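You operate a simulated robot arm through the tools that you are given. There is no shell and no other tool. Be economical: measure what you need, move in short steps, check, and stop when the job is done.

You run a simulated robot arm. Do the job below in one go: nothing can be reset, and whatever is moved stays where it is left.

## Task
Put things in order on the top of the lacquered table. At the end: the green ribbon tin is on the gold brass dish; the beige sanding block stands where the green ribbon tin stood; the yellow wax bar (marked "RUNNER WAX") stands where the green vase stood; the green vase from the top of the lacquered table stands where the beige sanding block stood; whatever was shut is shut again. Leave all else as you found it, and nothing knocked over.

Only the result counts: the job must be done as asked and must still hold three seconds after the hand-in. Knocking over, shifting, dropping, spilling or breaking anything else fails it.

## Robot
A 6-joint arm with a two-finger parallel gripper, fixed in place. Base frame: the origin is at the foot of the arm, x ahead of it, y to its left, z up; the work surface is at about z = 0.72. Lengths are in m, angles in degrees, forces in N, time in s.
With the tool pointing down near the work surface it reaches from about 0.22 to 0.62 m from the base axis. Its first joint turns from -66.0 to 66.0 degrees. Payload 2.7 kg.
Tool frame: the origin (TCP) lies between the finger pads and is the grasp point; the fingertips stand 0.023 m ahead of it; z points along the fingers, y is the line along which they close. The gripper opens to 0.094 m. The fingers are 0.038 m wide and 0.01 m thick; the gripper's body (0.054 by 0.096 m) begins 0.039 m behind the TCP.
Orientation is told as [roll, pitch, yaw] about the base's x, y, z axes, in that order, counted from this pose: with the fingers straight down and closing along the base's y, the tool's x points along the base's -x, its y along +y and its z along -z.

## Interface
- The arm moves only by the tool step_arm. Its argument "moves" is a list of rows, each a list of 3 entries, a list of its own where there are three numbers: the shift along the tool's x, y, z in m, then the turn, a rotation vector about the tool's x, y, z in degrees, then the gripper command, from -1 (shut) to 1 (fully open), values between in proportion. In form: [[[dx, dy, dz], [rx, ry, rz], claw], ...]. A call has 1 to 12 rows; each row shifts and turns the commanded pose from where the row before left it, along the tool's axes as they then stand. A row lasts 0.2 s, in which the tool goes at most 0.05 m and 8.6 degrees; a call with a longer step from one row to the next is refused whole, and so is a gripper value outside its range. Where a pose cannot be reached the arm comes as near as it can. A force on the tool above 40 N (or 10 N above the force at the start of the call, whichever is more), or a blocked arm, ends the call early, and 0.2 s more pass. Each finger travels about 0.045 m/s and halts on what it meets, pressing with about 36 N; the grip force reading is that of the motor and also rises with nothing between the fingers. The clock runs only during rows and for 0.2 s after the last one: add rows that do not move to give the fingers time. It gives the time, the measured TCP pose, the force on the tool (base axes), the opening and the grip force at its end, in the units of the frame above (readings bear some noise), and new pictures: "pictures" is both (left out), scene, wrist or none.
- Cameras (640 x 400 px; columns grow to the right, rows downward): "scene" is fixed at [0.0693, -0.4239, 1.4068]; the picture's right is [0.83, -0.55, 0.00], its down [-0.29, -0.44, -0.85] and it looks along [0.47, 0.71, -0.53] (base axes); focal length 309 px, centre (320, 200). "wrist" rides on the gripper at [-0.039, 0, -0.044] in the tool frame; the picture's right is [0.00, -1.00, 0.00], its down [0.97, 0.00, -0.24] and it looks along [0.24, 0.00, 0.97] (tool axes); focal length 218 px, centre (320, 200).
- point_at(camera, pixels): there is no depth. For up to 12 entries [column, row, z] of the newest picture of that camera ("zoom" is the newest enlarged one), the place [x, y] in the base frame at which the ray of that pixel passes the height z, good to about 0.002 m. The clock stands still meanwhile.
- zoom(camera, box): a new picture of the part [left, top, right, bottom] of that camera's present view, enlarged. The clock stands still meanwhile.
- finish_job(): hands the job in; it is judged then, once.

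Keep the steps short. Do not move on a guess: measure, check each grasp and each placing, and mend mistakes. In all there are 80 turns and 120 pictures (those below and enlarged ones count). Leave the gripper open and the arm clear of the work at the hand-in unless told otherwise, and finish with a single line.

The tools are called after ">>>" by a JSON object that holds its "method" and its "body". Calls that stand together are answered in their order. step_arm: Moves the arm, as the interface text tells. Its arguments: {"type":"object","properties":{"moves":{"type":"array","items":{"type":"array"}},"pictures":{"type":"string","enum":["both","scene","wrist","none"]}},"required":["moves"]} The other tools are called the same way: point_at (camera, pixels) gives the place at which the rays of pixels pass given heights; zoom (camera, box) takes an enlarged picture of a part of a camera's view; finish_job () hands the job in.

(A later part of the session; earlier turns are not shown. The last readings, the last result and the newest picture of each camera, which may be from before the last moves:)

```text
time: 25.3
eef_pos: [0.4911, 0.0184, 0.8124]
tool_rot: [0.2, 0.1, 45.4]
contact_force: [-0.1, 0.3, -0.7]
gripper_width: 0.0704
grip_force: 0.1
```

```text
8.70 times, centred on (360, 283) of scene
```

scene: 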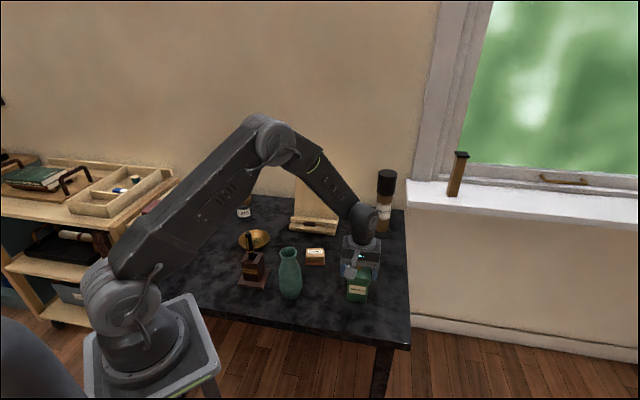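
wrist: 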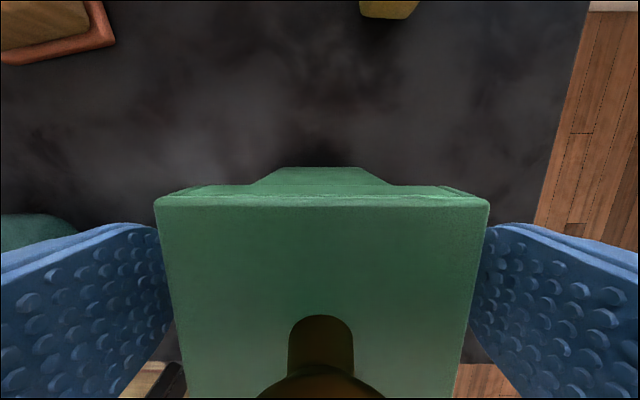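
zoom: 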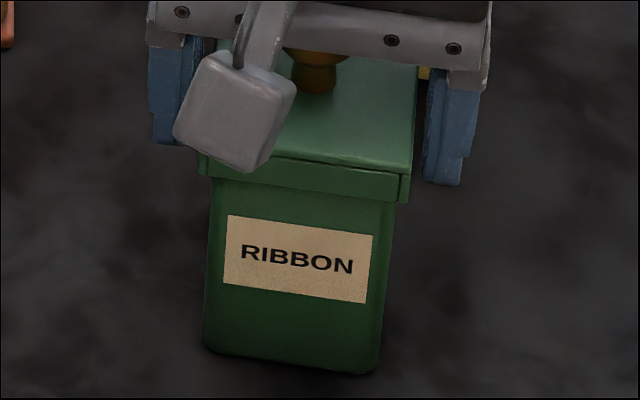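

The lid is shut again (skirt bottom is back at row 203) and the body never moved. The box sits under the gripper when tilted, which is why it hit the table edge. I'll open, rise, and turn the hand 180° so that side faces up for a side grasp of the body.

>>> {"method": "step_arm", "body": {"moves": [[[0, 0, 0], [0, 0, 0], 1], [[0, 0, 0], [0, 0, 0], 1], [[0, 0, -0.03], [0, 0, 0], 1], [[0, 0, -0.045], [0, 0, 0], 1], [[0, 0, -0.045], [0, 0, 0], 1], [[0, 0, -0.045], [0, 0, 0], 1], [[0.045, 0, 0], [0, 0, 0], 1], [[0.045, 0, 0], [0, 0, 0], 1], [[0, 0, 0], [0, 0, 8.5], 1], [[0, 0, 0], [0, 0, 8.5], 1], [[0, 0, 0], [0, 0, 8.5], 1], [[0, 0, 0], [0, 0, 8.5], 1]], "pictures": "none"}}

>>> {"method": "step_arm", "body": {"moves": [[[0, 0, 0], [0, 0, 8.5], 1], [[0, 0, 0], [0, 0, 8.5], 1], [[0, 0, 0], [0, 0, 8.5], 1], [[0, 0, 0], [0, 0, 8.5], 1], [[0, 0, 0], [0, 0, 8.5], 1], [[0, 0, 0], [0, 0, 8.5], 1], [[0, 0, 0], [0, 0, 8.5], 1], [[0, 0, 0], [0, 0, 8.5], 1], [[0, 0, 0], [0, 0, 8.5], 1], [[0, 0, 0], [0, 0, 8.5], 1], [[0, 0, 0], [0, 0, 8.5], 1], [[0, 0, 0], [0, 0, 8.5], 1]]}}

```text
time: 27.9
eef_pos: [0.4296, -0.0463, 0.9774]
tool_rot: [0.2, 0.2, 11.2]
contact_force: [-0.3, 0.3, 0.4]
gripper_width: 0.0939
grip_force: 0.1
```

```text
time: 30.5
eef_pos: [0.43, -0.0472, 0.9774]
tool_rot: [-0.2, 0.1, -90.9]
contact_force: [0.2, -0.1, 0.7]
gripper_width: 0.0941
grip_force: 0.1
```

scene: 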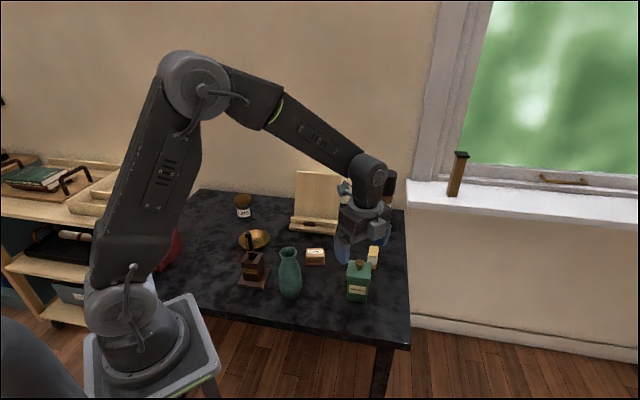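
wrist: 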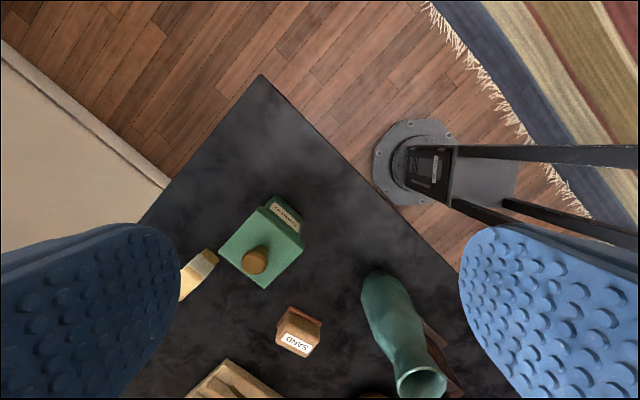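

Rotation works. I'll finish the turn to −134.5° and start the tilt.

>>> {"method": "step_arm", "body": {"moves": [[[0, 0, 0], [0, 0, 7.3], 1], [[0, 0, 0], [0, 0, 7.3], 1], [[0, 0, 0], [0, 0, 7.3], 1], [[0, 0, 0], [0, 0, 7.3], 1], [[0, 0, 0], [0, 0, 7.3], 1], [[0, 0, 0], [0, 0, 7.3], 1], [[0, 0, 0], [0, 8, 0], 1], [[0, 0, 0], [0, 8, 0], 1], [[0, 0, 0], [0, 8, 0], 1], [[0, 0, 0], [0, 8, 0], 1], [[0, 0, 0], [0, 8, 0], 1], [[0, 0, 0], [0, 8, 0], 1]], "pictures": "none"}}

>>> {"method": "step_arm", "body": {"moves": [[[0, 0, 0], [0, 8, 0], 1], [[0, 0, 0], [0, 8, 0], 1], [[0, 0, 0], [0, 8, 0], 1], [[0, 0, 0], [0, 8, 0], 1], [[0, 0, 0], [0, 0, 0], 1]]}}

```text
time: 33.1
eef_pos: [0.4297, -0.0463, 0.9776]
tool_rot: [-0.4, 48.1, -134.8]
contact_force: [0.2, 0.6, -0.4]
gripper_width: 0.0942
grip_force: 0.1
```

```text
time: 34.3
eef_pos: [0.4303, -0.0462, 0.9771]
tool_rot: [-1.2, 80.0, -135.7]
contact_force: [0.4, -0.3, -0.6]
gripper_width: 0.0942
grip_force: 0.2
```

scene: 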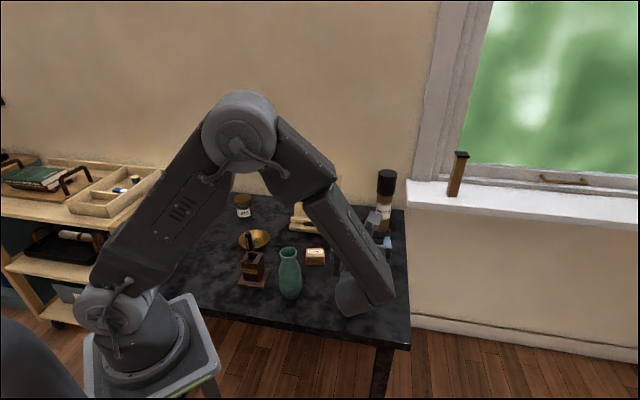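
wrist: 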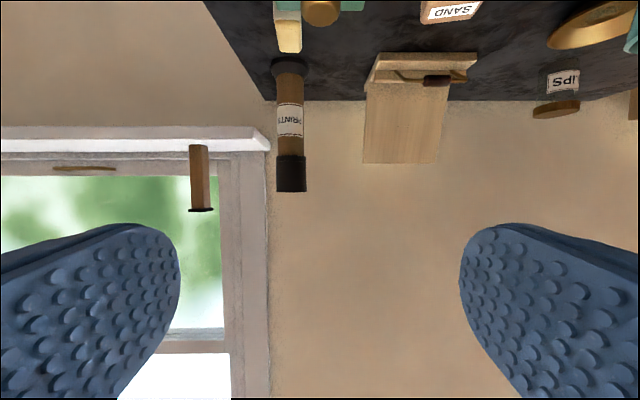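

The pose is reached with the box on top. I'll descend vertically to z ≈ 0.788, about 0.09 m short of the grasp.

>>> {"method": "step_arm", "body": {"moves": [[[-0.0377, 0, 0.0046], [0, 0, 0], 1], [[-0.0377, 0, 0.0046], [0, 0, 0], 1], [[-0.0377, 0, 0.0046], [0, 0, 0], 1], [[-0.0377, 0, 0.0046], [0, 0, 0], 1], [[-0.0375, 0, 0.0046], [0, 0, 0], 1], [[0, 0, 0], [0, 0, 0], 1]]}}

```text
time: 35.7
eef_pos: [0.422, -0.0536, 0.7863]
tool_rot: [-1.2, 80.0, -135.6]
contact_force: [0.0, 0.5, 0.2]
gripper_width: 0.094
grip_force: 0.1
```

scene: 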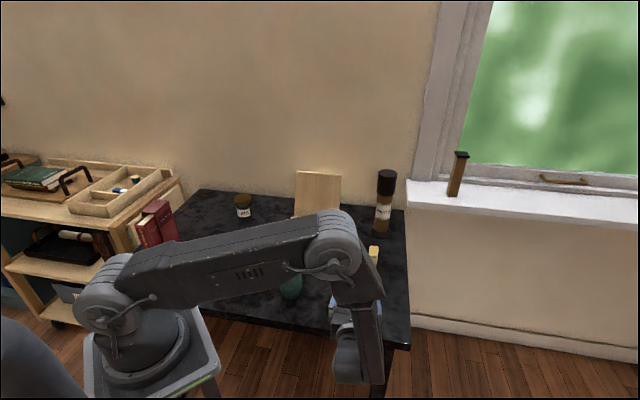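
wrist: 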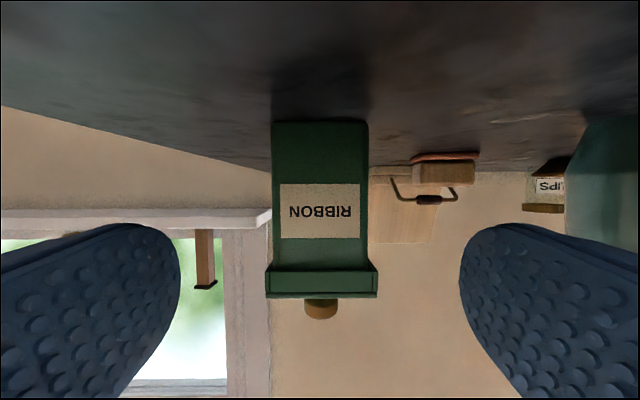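

The tin is centred (columns 272–368). I'll advance in small steps, watching force.

>>> {"method": "step_arm", "body": {"moves": [[[0, 0, 0.02], [0, 0, 0], 1], [[0, 0, 0.02], [0, 0, 0], 1], [[0, 0, 0.015], [0, 0, 0], 1], [[0, 0, 0.01], [0, 0, 0], 1]]}}

```text
time: 36.7
eef_pos: [0.4643, -0.0055, 0.7752]
tool_rot: [-1.5, 79.9, -136.1]
contact_force: [0.2, 0.2, 0.5]
gripper_width: 0.0939
grip_force: 0.1
```

scene: 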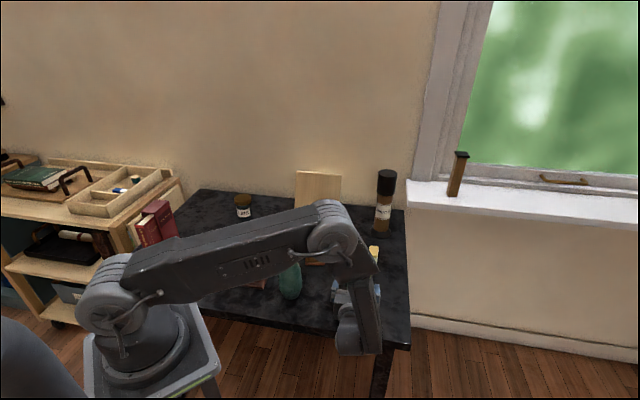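
wrist: 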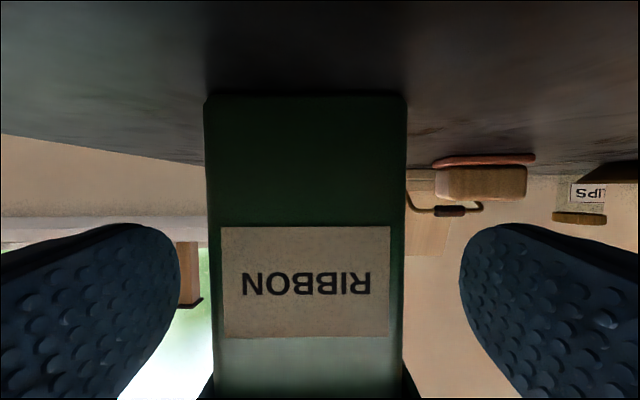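

Past the previous contact point with no force. The tin is about 0.004 m toward tool +y, so I'll correct that and advance 0.024 m.

>>> {"method": "step_arm", "body": {"moves": [[[0, 0.004, 0.006], [0, 0, 0], 1], [[0, 0, 0.006], [0, 0, 0], 1], [[0, 0, 0.006], [0, 0, 0], 1], [[0, 0, 0.006], [0, 0, 0], 1]]}}

```text
time: 37.7
eef_pos: [0.4872, 0.0069, 0.771]
tool_rot: [-1.4, 79.9, -135.8]
contact_force: [0.3, -0.6, 0.1]
gripper_width: 0.0937
grip_force: 0.0
```

scene: 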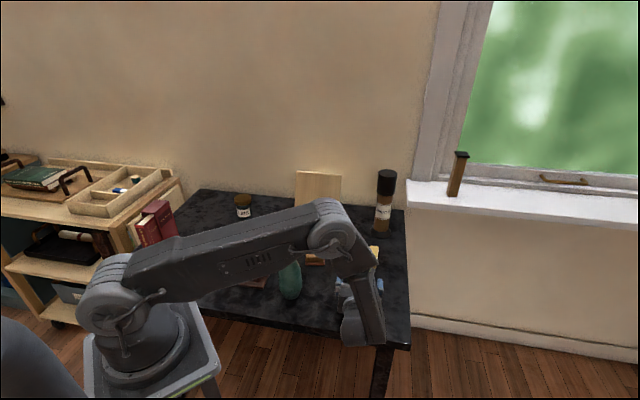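
wrist: 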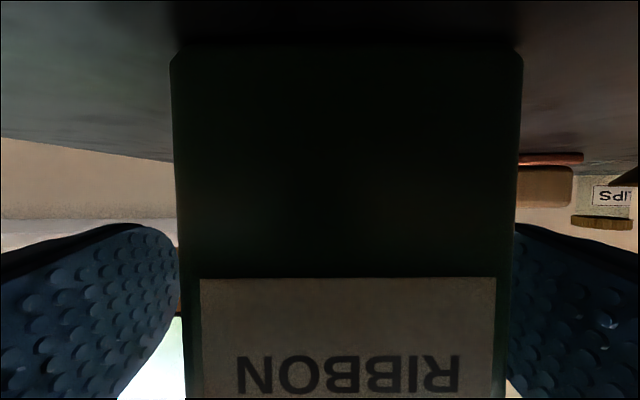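

The tin is now about 0.004 m the other way (columns 172–520), so I'll shift back and close.

>>> {"method": "step_arm", "body": {"moves": [[[0, -0.004, 0], [0, 0, 0], 1], [[0, 0, 0], [0, 0, 0], 1], [[0, 0, 0], [0, 0, 0], -1], [[0, 0, 0], [0, 0, 0], -1], [[0, 0, 0], [0, 0, 0], -1], [[0, 0, 0], [0, 0, 0], -1], [[0, 0, 0], [0, 0, 0], -1]]}}

```text
time: 39.3
eef_pos: [0.4841, 0.0104, 0.773]
tool_rot: [-1.3, 80.0, -135.8]
contact_force: [-0.1, 0.0, -0.5]
gripper_width: 0.0557
grip_force: 35.9
```

scene: 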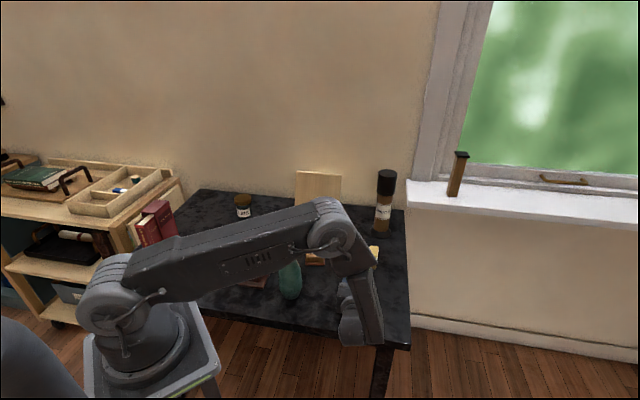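
wrist: 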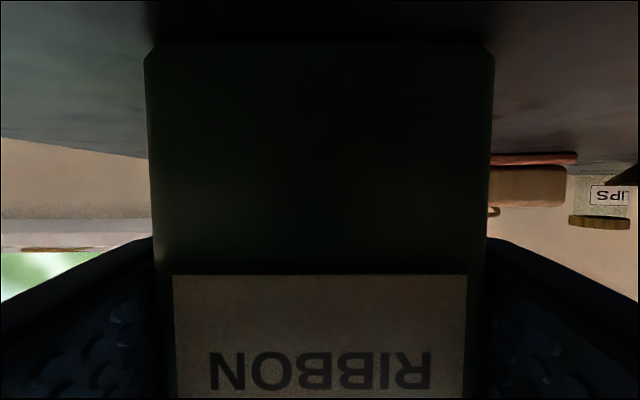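

The grip is 0.0557, which is the body. I'll lift very gently by 0.04 m and check.

>>> {"method": "step_arm", "body": {"moves": [[[0.002, 0, -0.00035], [0, 0, 0], -1], [[0.003, 0, -0.0005], [0, 0, 0], -1], [[0.004, 0, -0.0007], [0, 0, 0], -1], [[0.005, 0, -0.0009], [0, 0, 0], -1], [[0.006, 0, -0.001], [0, 0, 0], -1], [[0.006, 0, -0.001], [0, 0, 0], -1], [[0.006, 0, -0.001], [0, 0, 0], -1], [[0.004, 0, -0.0007], [0, 0, 0], -1], [[0.002, 0, -0.00035], [0, 0, 0], -1]]}}

>>> {"method": "zoom", "body": {"camera": "scene", "box": [310, 230, 410, 350]}}

```text
time: 41.3
eef_pos: [0.4838, 0.009, 0.8122]
tool_rot: [-1.7, 79.9, -136.0]
contact_force: [-0.9, 0.1, -0.6]
gripper_width: 0.0557
grip_force: 35.8
```

scene: 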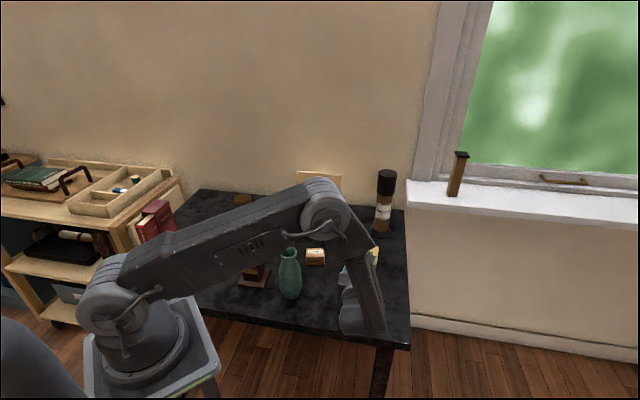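
wrist: 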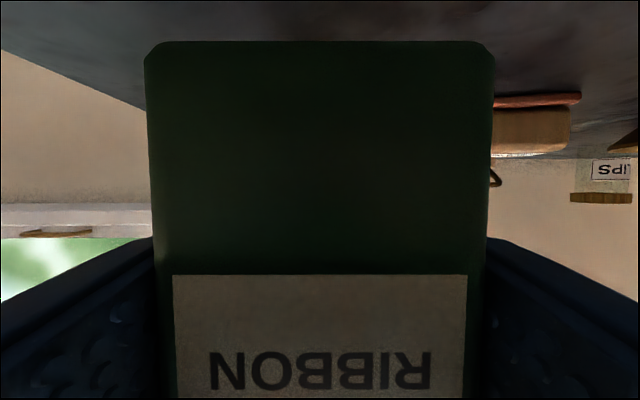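

```text
3.33 times, centred on (360, 290) of scene
```

zoom: 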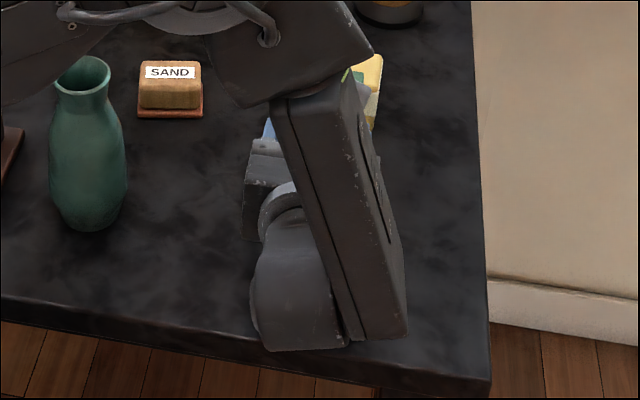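

The tin hangs firmly in the grip, with the wrist image unchanged and the table receding. I'll continue lifting to z ≈ 0.98.

>>> {"method": "step_arm", "body": {"moves": [[[0.004, 0, -0.0007], [0, 0, 0], -1], [[0.008, 0, -0.0014], [0, 0, 0], -1], [[0.012, 0, -0.0021], [0, 0, 0], -1], [[0.016, 0, -0.0028], [0, 0, 0], -1], [[0.018, 0, -0.0032], [0, 0, 0], -1], [[0.02, 0, -0.0035], [0, 0, 0], -1], [[0.02, 0, -0.0035], [0, 0, 0], -1], [[0.02, 0, -0.0035], [0, 0, 0], -1], [[0.018, 0, -0.0032], [0, 0, 0], -1], [[0.016, 0, -0.0028], [0, 0, 0], -1], [[0.01, 0, -0.0018], [0, 0, 0], -1], [[0.005, 0, -0.0009], [0, 0, 0], -1]]}}

```text
time: 43.9
eef_pos: [0.4838, 0.0099, 0.9812]
tool_rot: [-1.4, 79.9, -135.9]
contact_force: [0.1, 0.0, -1.3]
gripper_width: 0.0558
grip_force: 36.6
```

scene: 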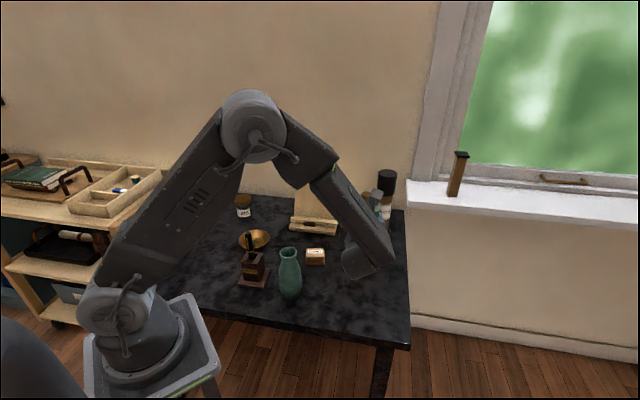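
wrist: 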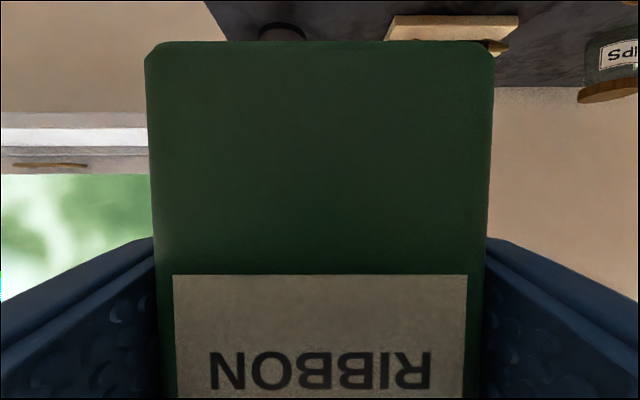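

Held steady at z = 0.98. Now I'll carry it gently sideways to above the dish, with ramped speed and fixed orientation.

>>> {"method": "step_arm", "body": {"moves": [[[0.00085, -0.01164, 0.00479], [0, 0, 0], -1], [[0.00169, -0.02327, 0.00958], [0, 0, 0], -1], [[0.00254, -0.03491, 0.01436], [0, 0, 0], -1], [[0.00282, -0.03879, 0.01596], [0, 0, 0], -1], [[0.00282, -0.03879, 0.01596], [0, 0, 0], -1], [[0.00282, -0.03879, 0.01596], [0, 0, 0], -1], [[0.00282, -0.03879, 0.01596], [0, 0, 0], -1], [[0.00282, -0.03879, 0.01596], [0, 0, 0], -1], [[0.00282, -0.03879, 0.01596], [0, 0, 0], -1], [[0.00254, -0.03491, 0.01436], [0, 0, 0], -1], [[0.00169, -0.02327, 0.00958], [0, 0, 0], -1], [[0.00085, -0.01164, 0.00479], [0, 0, 0], -1]]}}

```text
time: 46.5
eef_pos: [0.362, 0.3294, 0.9886]
tool_rot: [-1.7, 79.9, -135.8]
contact_force: [0.0, -1.0, -1.4]
gripper_width: 0.0557
grip_force: 36.1
out of reach, approached as far as the arm can: row 10, 11, 12
```

scene: 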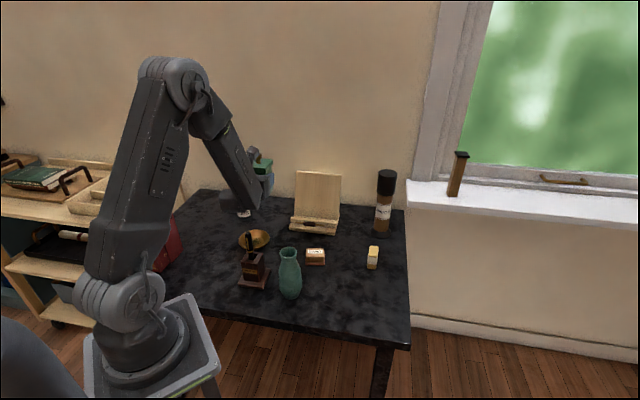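
wrist: 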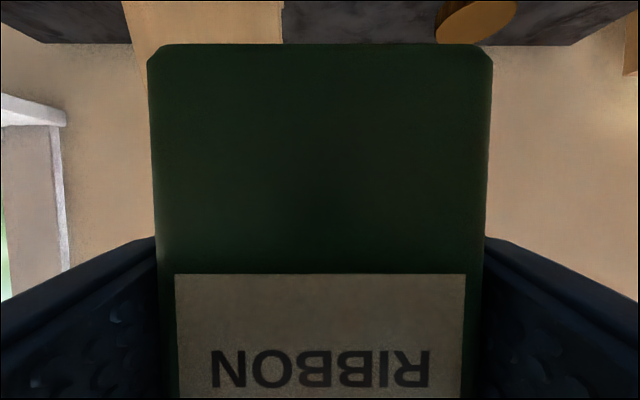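

The tin is held, but the arm stopped short: out of reach at (0.362, 0.329). I need to know why, so I'll get the positions of the arm's joints.

>>> {"method": "point_at", "body": {"camera": "scene", "pixels": [[180, 78, 1.3], [180, 78, 1.35], [180, 78, 1.4], [240, 195, 0.95], [240, 195, 1.0], [240, 195, 1.05], [130, 305, 1.0], [130, 305, 0.95], [210, 118, 1.3], [210, 118, 1.25]]}}

>>> {"method": "zoom", "body": {"camera": "scene", "box": [80, 40, 300, 340]}}

```text
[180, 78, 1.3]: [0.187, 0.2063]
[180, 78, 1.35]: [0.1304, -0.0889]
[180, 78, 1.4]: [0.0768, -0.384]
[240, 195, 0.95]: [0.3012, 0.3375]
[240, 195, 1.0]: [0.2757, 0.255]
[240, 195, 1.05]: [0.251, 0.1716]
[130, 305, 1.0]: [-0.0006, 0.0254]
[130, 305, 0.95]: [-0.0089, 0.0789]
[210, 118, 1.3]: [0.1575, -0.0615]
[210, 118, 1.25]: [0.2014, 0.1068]
```

```text
1.33 times, centred on (190, 190) of scene
```

zoom: 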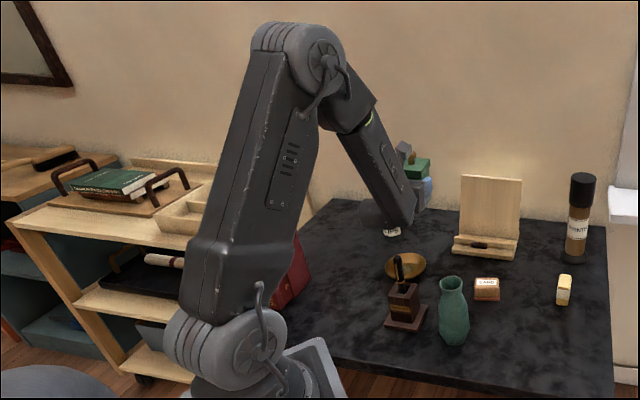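

The arm plane shows joint 1 near its 66° limit, so the hand must come at the dish from the front right (heading ≈110°). I'll bring the command back to the present pose, then turn about the vertical gently.

>>> {"method": "step_arm", "body": {"moves": [[[0.0031, 0.0308, -0.0072], [0, 0, 0], -1], [[0.0031, 0.0307, -0.0072], [0, 0, 0], -1], [[0, 0, 0], [1.97, 0, -0.348], -1], [[0, 0, 0], [3.94, 0, -0.696], -1], [[0, 0, 0], [5.91, 0, -1.044], -1], [[0, 0, 0], [5.91, 0, -1.044], -1], [[0, 0, 0], [5.91, 0, -1.044], -1], [[0, 0, 0], [5.91, 0, -1.044], -1], [[0, 0, 0], [3.94, 0, -0.696], -1], [[0, 0, 0], [1.97, 0, -0.348], -1]]}}

```text
time: 48.7
eef_pos: [0.3976, 0.2793, 0.9948]
tool_rot: [-1.4, 80.1, -99.8]
contact_force: [-0.6, -0.7, -1.3]
gripper_width: 0.0558
grip_force: 35.4
```

scene: 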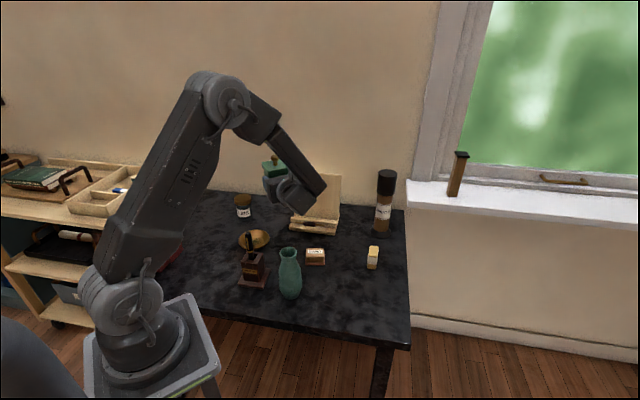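
wrist: 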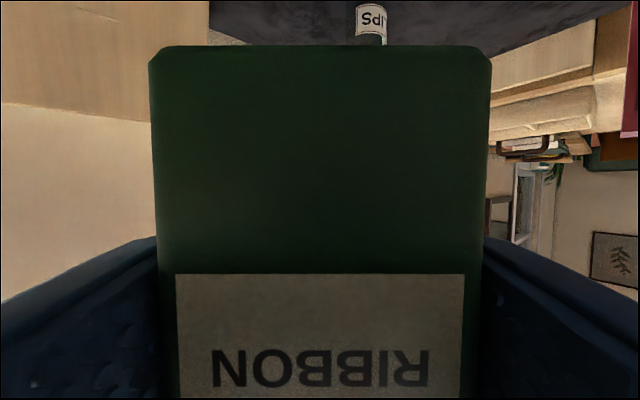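

The tin is still held upright with its lid on, at heading ≈81.5°. I'll finish the turn to 110°, then move over the dish.

>>> {"method": "step_arm", "body": {"moves": [[[0, 0, 0], [2.95, 0, -0.522], -1], [[0, 0, 0], [5.61, 0, -0.992], -1], [[0, 0, 0], [5.61, 0, -0.992], -1], [[0, 0, 0], [5.61, 0, -0.992], -1], [[0, 0, 0], [5.61, 0, -0.992], -1], [[0, 0, 0], [2.68, 0, -0.47], -1], [[0.002, -0.002, 0.011], [0, 0, 0], -1], [[0.0039, -0.0041, 0.0218], [0, 0, 0], -1], [[0.0049, -0.0051, 0.0272], [0, 0, 0], -1], [[0.0049, -0.0051, 0.0272], [0, 0, 0], -1], [[0.0036, -0.0041, 0.0218], [0, 0, 0], -1]]}}

```text
time: 51.1
eef_pos: [0.3378, 0.374, 0.996]
tool_rot: [-0.7, 80.2, -70.7]
contact_force: [-0.9, 0.1, -1.7]
gripper_width: 0.0558
grip_force: 36.0
```

scene: 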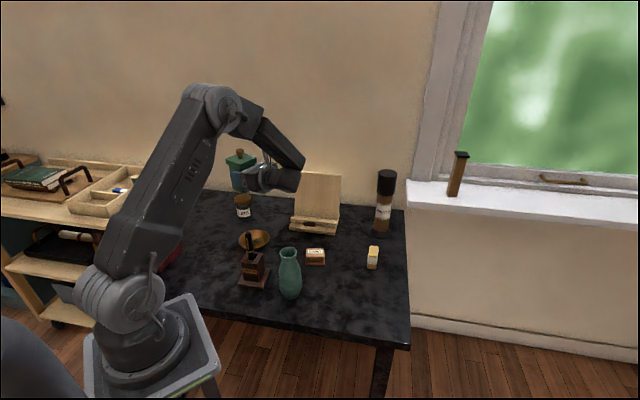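
wrist: 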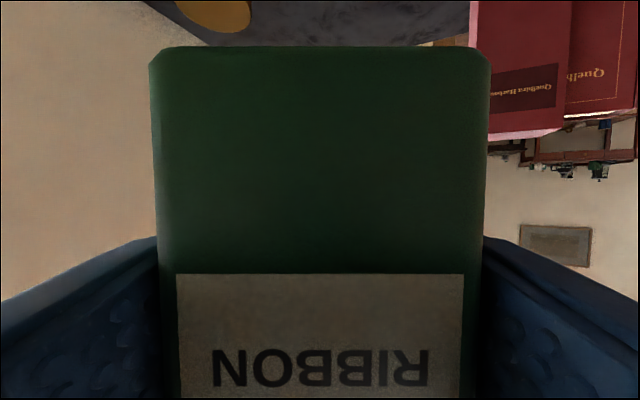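

In position above the dish. I'll refine the dish centre from the unobstructed scene view before lowering.

>>> {"method": "zoom", "body": {"camera": "scene", "box": [220, 215, 290, 265]}}

>>> {"method": "zoom", "body": {"camera": "scene", "box": [200, 130, 330, 230]}}

```text
8.00 times, centred on (255, 240) of scene
```

zoom: 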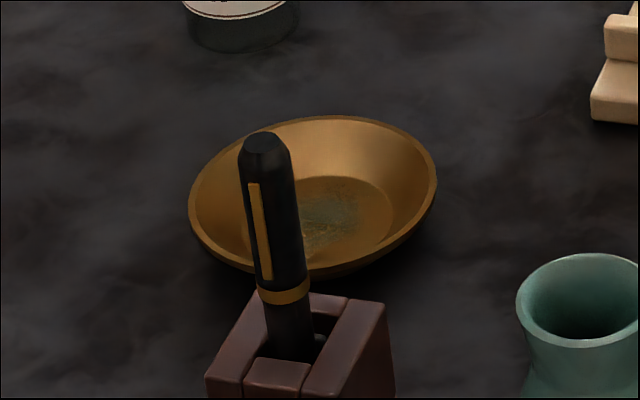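

```text
4.00 times, centred on (265, 180) of scene
```

zoom: 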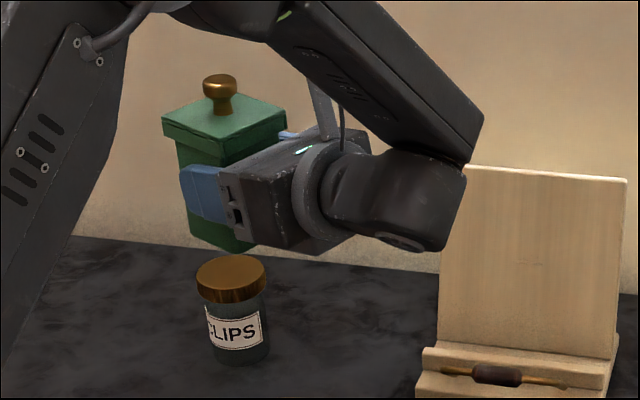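

>>> {"method": "point_at", "body": {"camera": "zoom", "pixels": [[320, 200, 0.75]]}}

>>> {"method": "point_at", "body": {"camera": "scene", "pixels": [[238.6, 239.4, 0.738], [269.5, 236.9, 0.738], [258.1, 229.4, 0.738], [251.2, 249.4, 0.738], [254.1, 239.4, 0.738], [255.6, 242.3, 0.725]]}}

```text
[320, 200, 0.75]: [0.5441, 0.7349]
```

```text
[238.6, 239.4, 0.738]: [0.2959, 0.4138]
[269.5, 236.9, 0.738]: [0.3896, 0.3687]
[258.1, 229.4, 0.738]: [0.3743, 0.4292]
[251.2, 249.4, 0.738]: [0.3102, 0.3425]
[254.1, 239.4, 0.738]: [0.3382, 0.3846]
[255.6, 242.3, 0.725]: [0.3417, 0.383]
```

Dish centre is (0.340, 0.386). I'll shift about 5 mm and lower to z ≈ 0.87 first, to check clearances to the vase and pen holder.

>>> {"method": "step_arm", "body": {"moves": [[[-0.006, 0.0026, 0.0011], [0, 0, 0], -1], [[-0.0118, 0.0026, 0.0021], [0, 0, 0], -1], [[-0.0177, 0, 0.0031], [0, 0, 0], -1], [[-0.0197, 0, 0.0035], [0, 0, 0], -1], [[-0.0197, 0, 0.0035], [0, 0, 0], -1], [[-0.0197, 0, 0.0035], [0, 0, 0], -1], [[-0.0158, 0, 0.0028], [0, 0, 0], -1], [[-0.0098, 0, 0.0017], [0, 0, 0], -1], [[-0.004, 0, 0.0007], [0, 0, 0], -1]]}}

>>> {"method": "zoom", "body": {"camera": "scene", "box": [220, 160, 360, 310]}}

```text
time: 53.1
eef_pos: [0.3441, 0.3779, 0.8689]
tool_rot: [-0.7, 80.2, -70.7]
contact_force: [-0.7, 0.0, -1.6]
gripper_width: 0.0556
grip_force: 36.3
```

scene: 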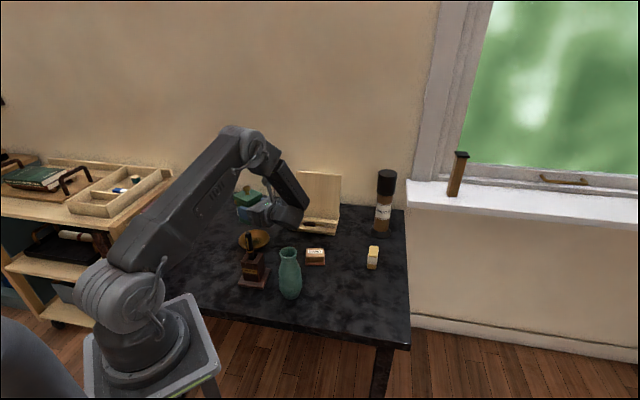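
wrist: 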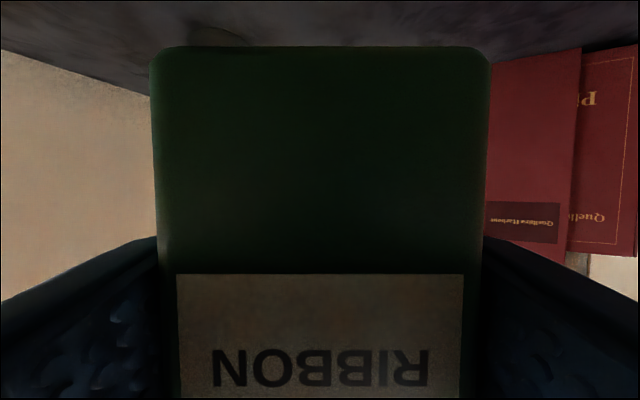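

```text
2.67 times, centred on (290, 235) of scene
```

zoom: 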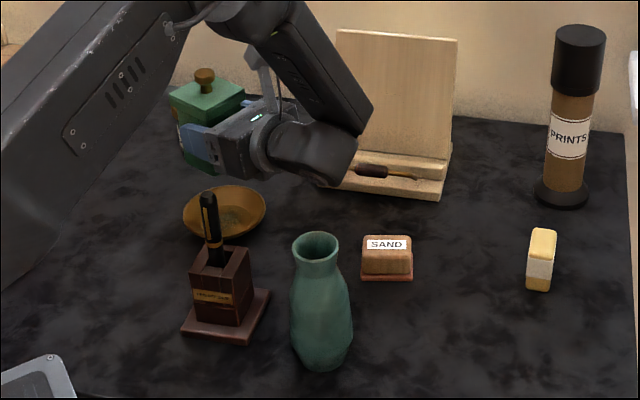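

Clearances look fine. I'll lower to z ≈ 0.807.

>>> {"method": "step_arm", "body": {"moves": [[[-0.005, 0, 0], [0, 0, 0], -1], [[-0.012, 0, 0.0015], [0, 0, 0], -1], [[-0.015, 0, 0.0026], [0, 0, 0], -1], [[-0.015, 0, 0.0026], [0, 0, 0], -1], [[-0.009, 0, 0.0016], [0, 0, 0], -1], [[-0.005, 0, 0.0009], [0, 0, 0], -1]]}}

>>> {"method": "zoom", "body": {"camera": "scene", "box": [220, 180, 350, 300]}}

```text
time: 54.5
eef_pos: [0.3443, 0.3778, 0.8084]
tool_rot: [-0.9, 80.2, -70.8]
contact_force: [0.5, -0.8, -0.8]
gripper_width: 0.0559
grip_force: 35.7
```

scene: 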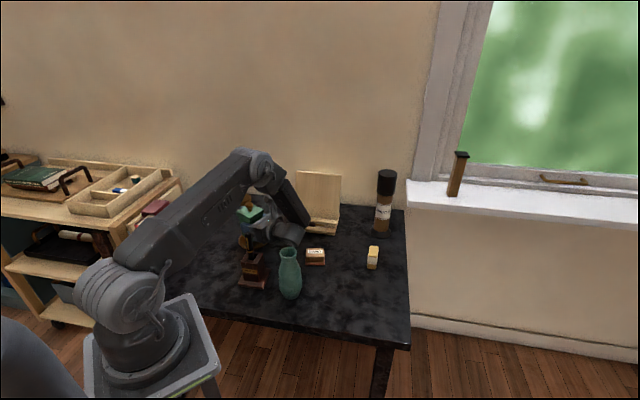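
wrist: 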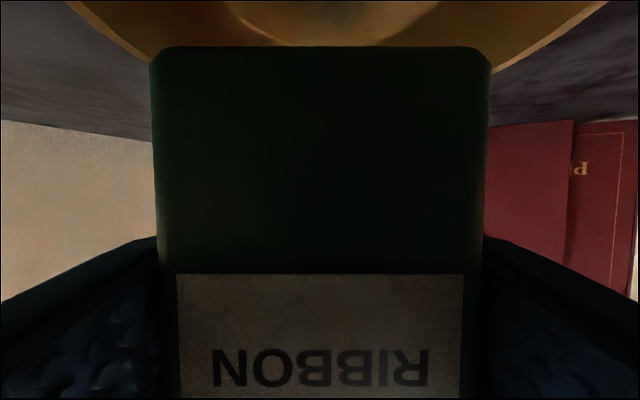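

```text
3.33 times, centred on (285, 240) of scene
```

zoom: 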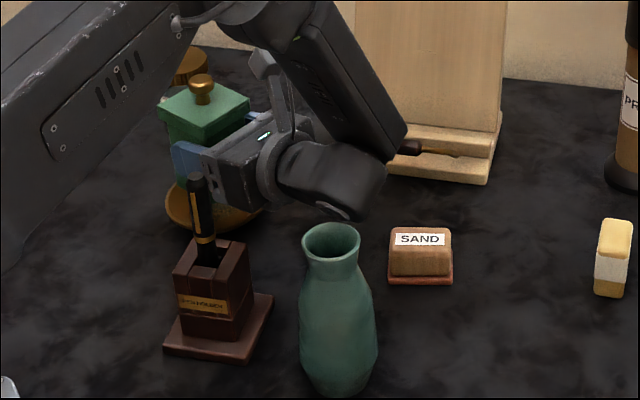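

The dish rim in the wrist view is centred about 3 mm toward image right, so I'll shift −0.003 in y. Then I'll lower in small steps until the tin touches.

>>> {"method": "step_arm", "body": {"moves": [[[-0.004, -0.0015, 0.0007], [0, 0, 0], -1], [[-0.006, -0.0015, 0.001], [0, 0, 0], -1], [[-0.005, 0, 0.0009], [0, 0, 0], -1], [[-0.003, 0, 0.0005], [0, 0, 0], -1], [[-0.002, 0, 0.0004], [0, 0, 0], -1], [[-0.002, 0, 0.0004], [0, 0, 0], -1]], "pictures": "wrist"}}

```text
time: 55.9
eef_pos: [0.3415, 0.3761, 0.7862]
tool_rot: [-0.3, 80.4, -70.2]
contact_force: [1.8, -3.9, 8.5]
gripper_width: 0.0558
grip_force: 36.3
```

wrist: 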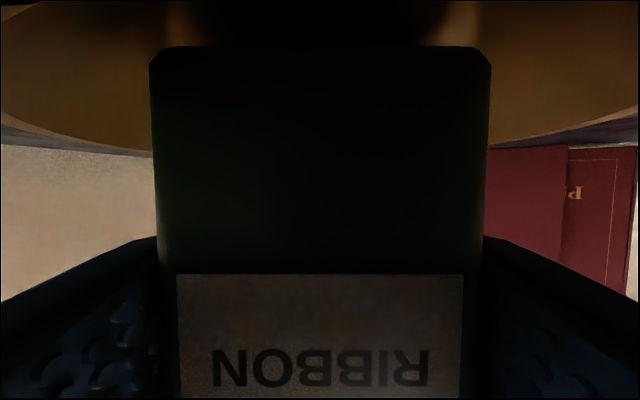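

Contact at z = 0.786 with 8.5 N up and about 4 N pushing back along the heading. The tin touches the far wall first, so I'll ease up, shift back 3 mm and lower again.

>>> {"method": "step_arm", "body": {"moves": [[[0.003, 0, -0.0005], [0, 0, 0], -1], [[-0.0005, 0, -0.003], [0, 0, 0], -1], [[-0.002, 0, 0.0004], [0, 0, 0], -1], [[-0.0015, 0, 0.0003], [0, 0, 0], -1], [[-0.001, 0, 0.0002], [0, 0, 0], -1]], "pictures": "scene"}}

>>> {"method": "zoom", "body": {"camera": "scene", "box": [220, 180, 300, 270]}}

```text
time: 57.1
eef_pos: [0.3422, 0.3736, 0.7846]
tool_rot: [-0.7, 80.4, -70.4]
contact_force: [-6.6, -1.5, 14.5]
gripper_width: 0.0556
grip_force: 35.9
```

scene: 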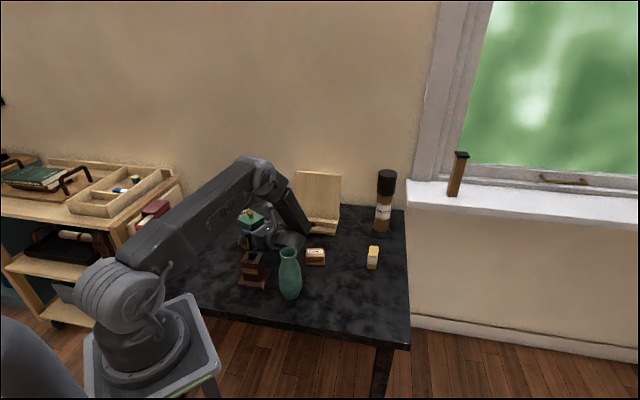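

```text
4.44 times, centred on (260, 225) of scene
```

zoom: 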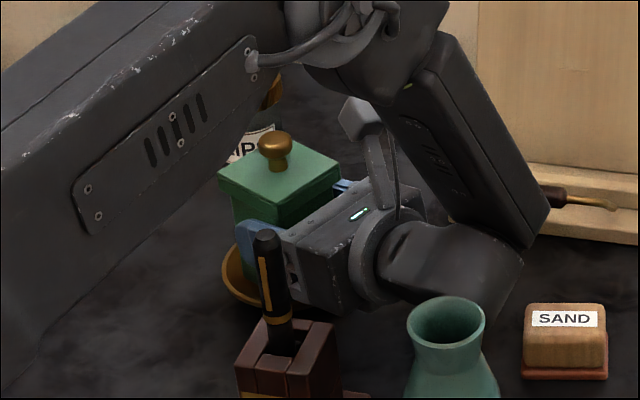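

Now the push is toward −x. I'll shift −0.002 along tool y with a slight easing.

>>> {"method": "step_arm", "body": {"moves": [[[0.003, 0, -0.0005], [0, 0, 0], -1], [[0, -0.0022, 0], [0, 0, 0], -1], [[-0.0015, 0, 0.0003], [0, 0, 0], -1], [[-0.001, 0, 0.0002], [0, 0, 0], -1], [[0, 0, 0], [0, 0, 0], -1]], "pictures": "wrist"}}

```text
time: 58.3
eef_pos: [0.3419, 0.3725, 0.7842]
tool_rot: [0.0, 80.3, -69.9]
contact_force: [5.8, -3.6, 10.9]
gripper_width: 0.0555
grip_force: 35.7
```

wrist: 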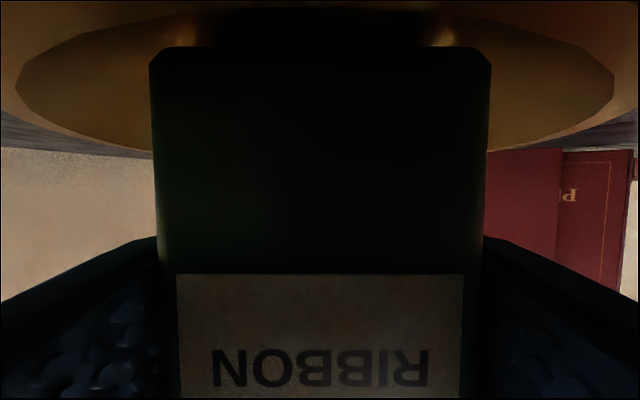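

The dish rim is now symmetric around the tin (columns 18–613) and it is seated. I'll ease the preload by 1 mm and open gradually.

>>> {"method": "step_arm", "body": {"moves": [[[0.001, 0.0008, -0.0008], [0, 0, 0], -1], [[0, 0, 0], [0, 0, 0], 0.3], [[0, 0, 0], [0, 0, 0], 0.4], [[0, 0, 0], [0, 0, 0], 0.6], [[0, 0, 0], [0, 0, 0], 0.8], [[0, 0, 0], [0, 0, 0], 1], [[0, 0, 0], [0, 0, 0], 1]]}}

>>> {"method": "zoom", "body": {"camera": "scene", "box": [220, 180, 300, 270]}}

```text
time: 59.9
eef_pos: [0.3414, 0.3716, 0.7851]
tool_rot: [-0.9, 80.2, -70.8]
contact_force: [0.1, 0.4, 0.9]
gripper_width: 0.094
grip_force: 0.0
```

scene: 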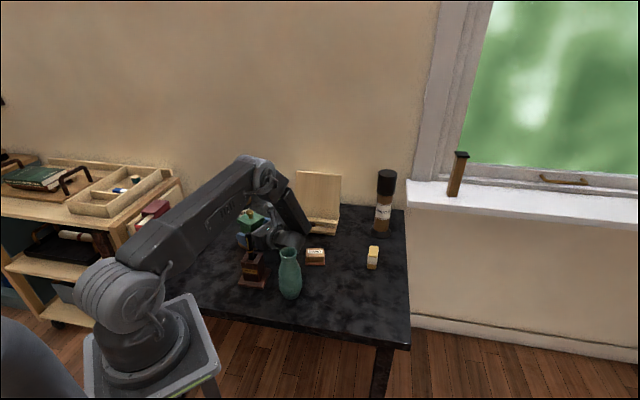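
wrist: 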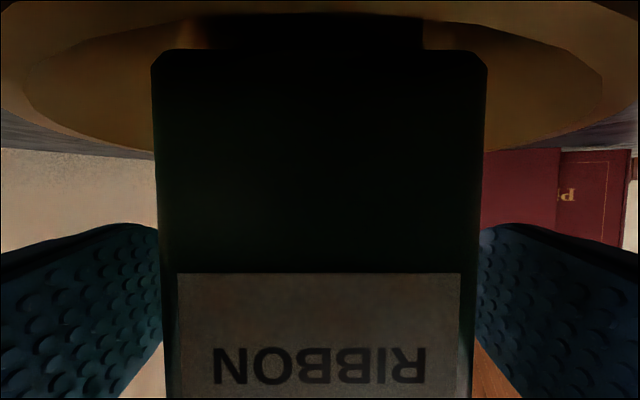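

```text
4.44 times, centred on (260, 225) of scene
```

zoom: 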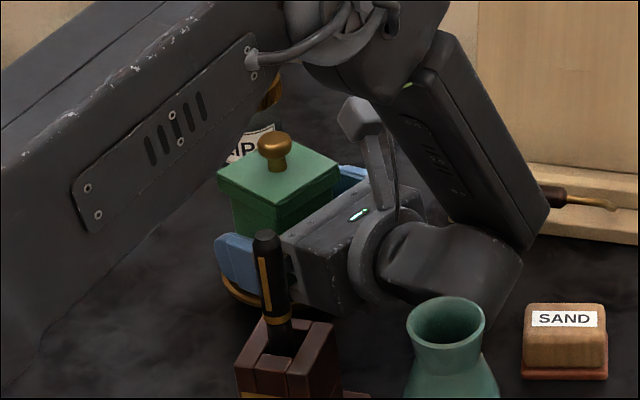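

The tin rests steadily in the dish with its lid on. I'll rise straight up; the fingers clear the lid by about 16 mm on each side.

>>> {"method": "step_arm", "body": {"moves": [[[0.01, 0, -0.003], [0, 0, 0], 1], [[0.015, 0, -0.0035], [0, 0, 0], 1], [[0.025, 0, -0.0045], [0, 0, 0], 1], [[0.035, 0, -0.0062], [0, 0, 0], 1], [[0.04, 0, -0.007], [0, 0, 0], 1], [[0.04, 0, -0.007], [0, 0, 0], 1], [[0.04, 0, -0.007], [0, 0, 0], 1]]}}

>>> {"method": "zoom", "body": {"camera": "scene", "box": [210, 180, 310, 280]}}

```text
time: 61.5
eef_pos: [0.3399, 0.3679, 0.9936]
tool_rot: [-1.3, 80.2, -71.2]
contact_force: [-0.5, -0.8, -0.2]
gripper_width: 0.0939
grip_force: 0.0
```

scene: 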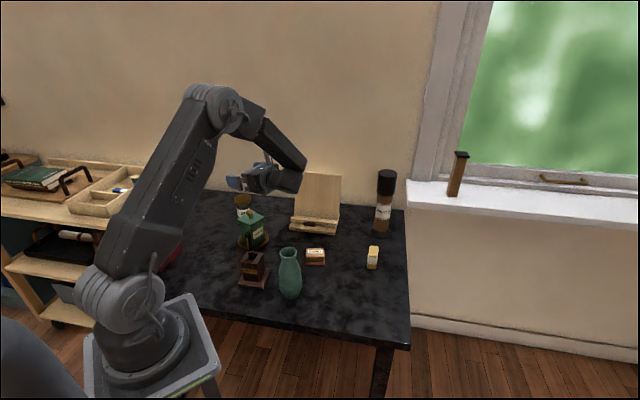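
wrist: 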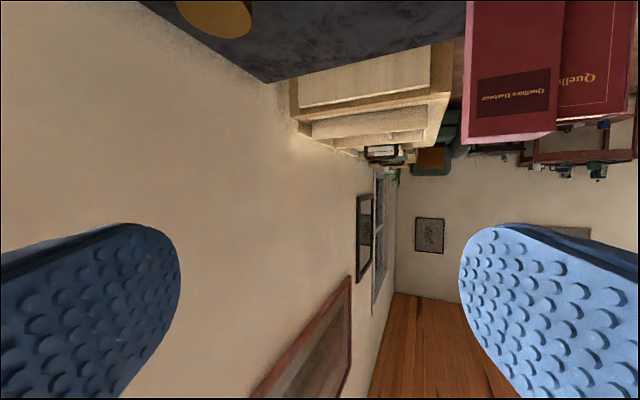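

```text
4.00 times, centred on (260, 230) of scene
```

zoom: 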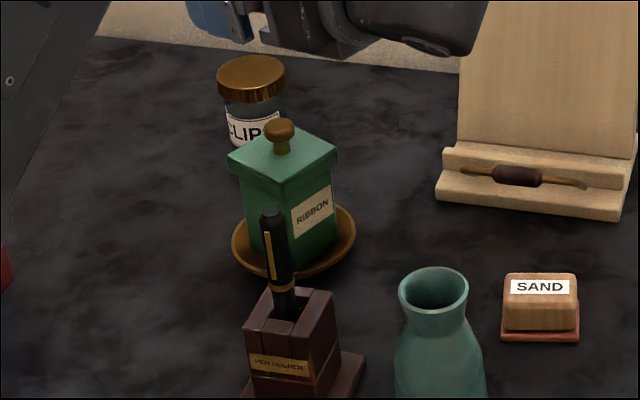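

The tin stands in the dish with its lid on, and nothing else has moved. I'm being sparing with pictures from here. I'll bring the tool upright and move over the sand block at yaw −40°.

>>> {"method": "step_arm", "body": {"moves": [[[0, 0, 0], [0, -8, 0], 1], [[0, 0, 0], [0, -8, 0], 1], [[0, 0, 0], [0, -8, 0], 1], [[0, 0, 0], [0, -8, 0], 1], [[0, 0, 0], [0, -8, 0], 1], [[0, 0, 0], [0, -8, 0], 1], [[0, 0, 0], [0, -8, 0], 1], [[0, 0, 0], [0, -8, 0], 1], [[0, 0, 0], [0, -8, 0], 1], [[0, 0, 0], [0, -8.2, 0], 1]], "pictures": "none"}}

>>> {"method": "step_arm", "body": {"moves": [[[0, 0, 0], [0, 0, -7.5], 1], [[0, 0, 0], [0, 0, -7.5], 1], [[0, 0, 0], [0, 0, -7.5], 1], [[0, 0, 0], [0, 0, -7.5], 1], [[-0.041, -0.0097, 0.012], [0, 0, 0], 1], [[-0.041, -0.0097, 0.012], [0, 0, 0], 1], [[-0.041, -0.0097, 0.012], [0, 0, 0], 1], [[-0.041, -0.0097, 0.012], [0, 0, 0], 1], [[-0.041, -0.0097, 0.012], [0, 0, 0], 1], [[0, 0, 0], [0, 0, 0], 1]], "pictures": "wrist"}}

```text
time: 63.7
eef_pos: [0.3427, 0.3686, 0.9956]
tool_rot: [-0.1, -0.2, -70.0]
contact_force: [-1.6, -0.3, -0.1]
gripper_width: 0.0943
grip_force: 0.1
```

```text
time: 65.9
eef_pos: [0.4704, 0.1997, 0.9346]
tool_rot: [-0.1, 0.1, -39.9]
contact_force: [0.4, -1.1, -0.6]
gripper_width: 0.0941
grip_force: 0.1
```

wrist: 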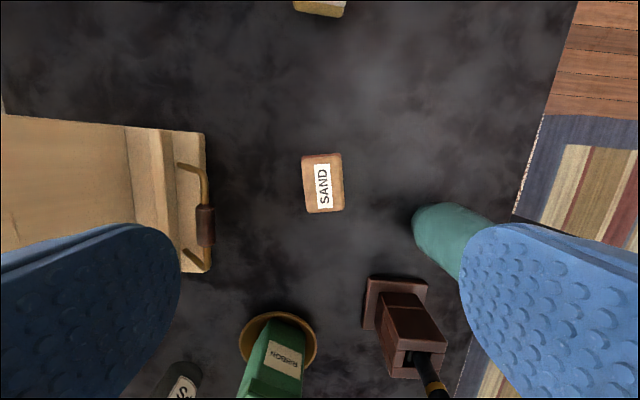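

The sand block is nearly aligned (corners 302,155 / 342,152 / 344,211 / 307,214). I'll measure it, and the vase base too.

>>> {"method": "point_at", "body": {"camera": "wrist", "pixels": [[302, 155, 0.745], [342, 152, 0.745], [344, 211, 0.745], [307, 214, 0.745], [323, 183, 0.745], [325, 185, 0.72]]}}

```text
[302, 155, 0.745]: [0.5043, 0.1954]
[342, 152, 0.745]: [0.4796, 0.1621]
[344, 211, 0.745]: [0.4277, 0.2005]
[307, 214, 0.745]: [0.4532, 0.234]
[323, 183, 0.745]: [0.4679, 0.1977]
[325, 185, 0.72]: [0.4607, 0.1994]
```

The block centre is (0.4663, 0.1983), long axis −37°. I'll align, descend to z = 0.751 and close.

>>> {"method": "step_arm", "body": {"moves": [[[0, 0, 0], [0, 0, -3], 1], [[0.0024, -0.0033, 0.035], [0, 0, 0], 1], [[0, 0, 0.045], [0, 0, 0], 1], [[0, 0, 0.045], [0, 0, 0], 1], [[0, 0, 0.03], [0, 0, 0], 1], [[0, 0, 0.018], [0, 0, 0], 1], [[0, 0, 0.01], [0, 0, 0], 1], [[0, 0, 0], [0, 0, 0], 1]], "pictures": "wrist"}}

```text
time: 67.7
eef_pos: [0.4625, 0.2014, 0.7519]
tool_rot: [-0.2, 0.1, -36.9]
contact_force: [0.2, -0.1, 0.1]
gripper_width: 0.0938
grip_force: 0.1
```

wrist: 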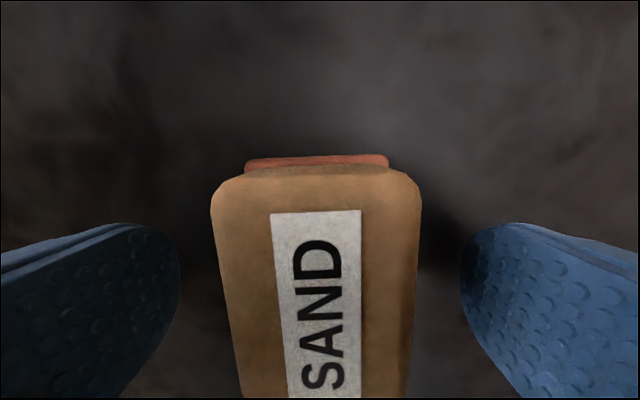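

The block is between the fingers. I'll shift 4 mm along x, close and lift gently.

>>> {"method": "step_arm", "body": {"moves": [[[-0.004, 0, 0], [0, 0, 0], 1], [[0, 0, 0], [0, 0, 0], -1], [[0, 0, 0], [0, 0, 0], -1], [[0, 0, 0], [0, 0, 0], -1], [[0, 0, 0], [0, 0, 0], -1], [[0, 0, 0], [0, 0, 0], -1], [[0, 0, -0.004], [0, 0, 0], -1], [[0, 0, -0.008], [0, 0, 0], -1], [[0, 0, -0.016], [0, 0, 0], -1], [[0, 0, -0.024], [0, 0, 0], -1], [[0, 0, -0.024], [0, 0, 0], -1], [[0, 0, -0.016], [0, 0, 0], -1]], "pictures": "wrist"}}

```text
time: 70.3
eef_pos: [0.466, 0.1979, 0.8433]
tool_rot: [-0.2, 0.2, -36.9]
contact_force: [-0.1, -0.1, -0.4]
gripper_width: 0.0414
grip_force: 36.0
```

wrist: 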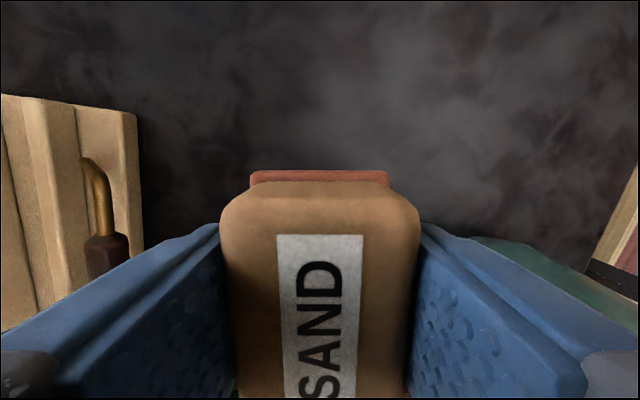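

The block is held (0.0414). I'll carry it to the tin's former place (0.4922, 0.0172), descend to just above the table and read the pose.

>>> {"method": "step_arm", "body": {"moves": [[[-0.0106, -0.0106, 0], [0, 0, 0], -1], [[-0.0216, -0.0214, 0], [0, 0, 0], -1], [[-0.0216, -0.0214, 0], [0, 0, 0], -1], [[-0.0216, -0.0214, 0], [0, 0, 0], -1], [[-0.0216, -0.0214, 0], [0, 0, 0], -1], [[-0.0216, -0.0214, 0], [0, 0, 0], -1], [[-0.0111, -0.011, 0], [0, 0, 0], -1], [[0, 0, 0.025], [0, 0, 0], -1], [[0, 0, 0.03], [0, 0, 0], -1], [[0, 0, 0.02], [0, 0, 0], -1], [[0, 0, 0.008], [0, 0, 0], -1], [[0, 0, 0], [0, 0, 0], -1]], "pictures": "none"}}

```text
time: 72.9
eef_pos: [0.4932, 0.0168, 0.7598]
tool_rot: [-0.1, 0.1, -36.9]
contact_force: [0.4, 0.5, -0.2]
gripper_width: 0.0414
grip_force: 36.2
```

At (0.493, 0.017, 0.760), 8 mm above resting height. I'll lower in small steps until it seats.

>>> {"method": "step_arm", "body": {"moves": [[[0, 0, 0.004], [0, 0, 0], -1], [[0, 0, 0.002], [0, 0, 0], -1], [[0, 0, 0.0015], [0, 0, 0], -1], [[0, 0, 0.001], [0, 0, 0], -1]], "pictures": "none"}}

```text
time: 73.9
eef_pos: [0.4943, 0.0162, 0.7522]
tool_rot: [-0.1, 0.0, -36.9]
contact_force: [-1.0, -0.4, 1.5]
gripper_width: 0.0414
grip_force: 35.7
```

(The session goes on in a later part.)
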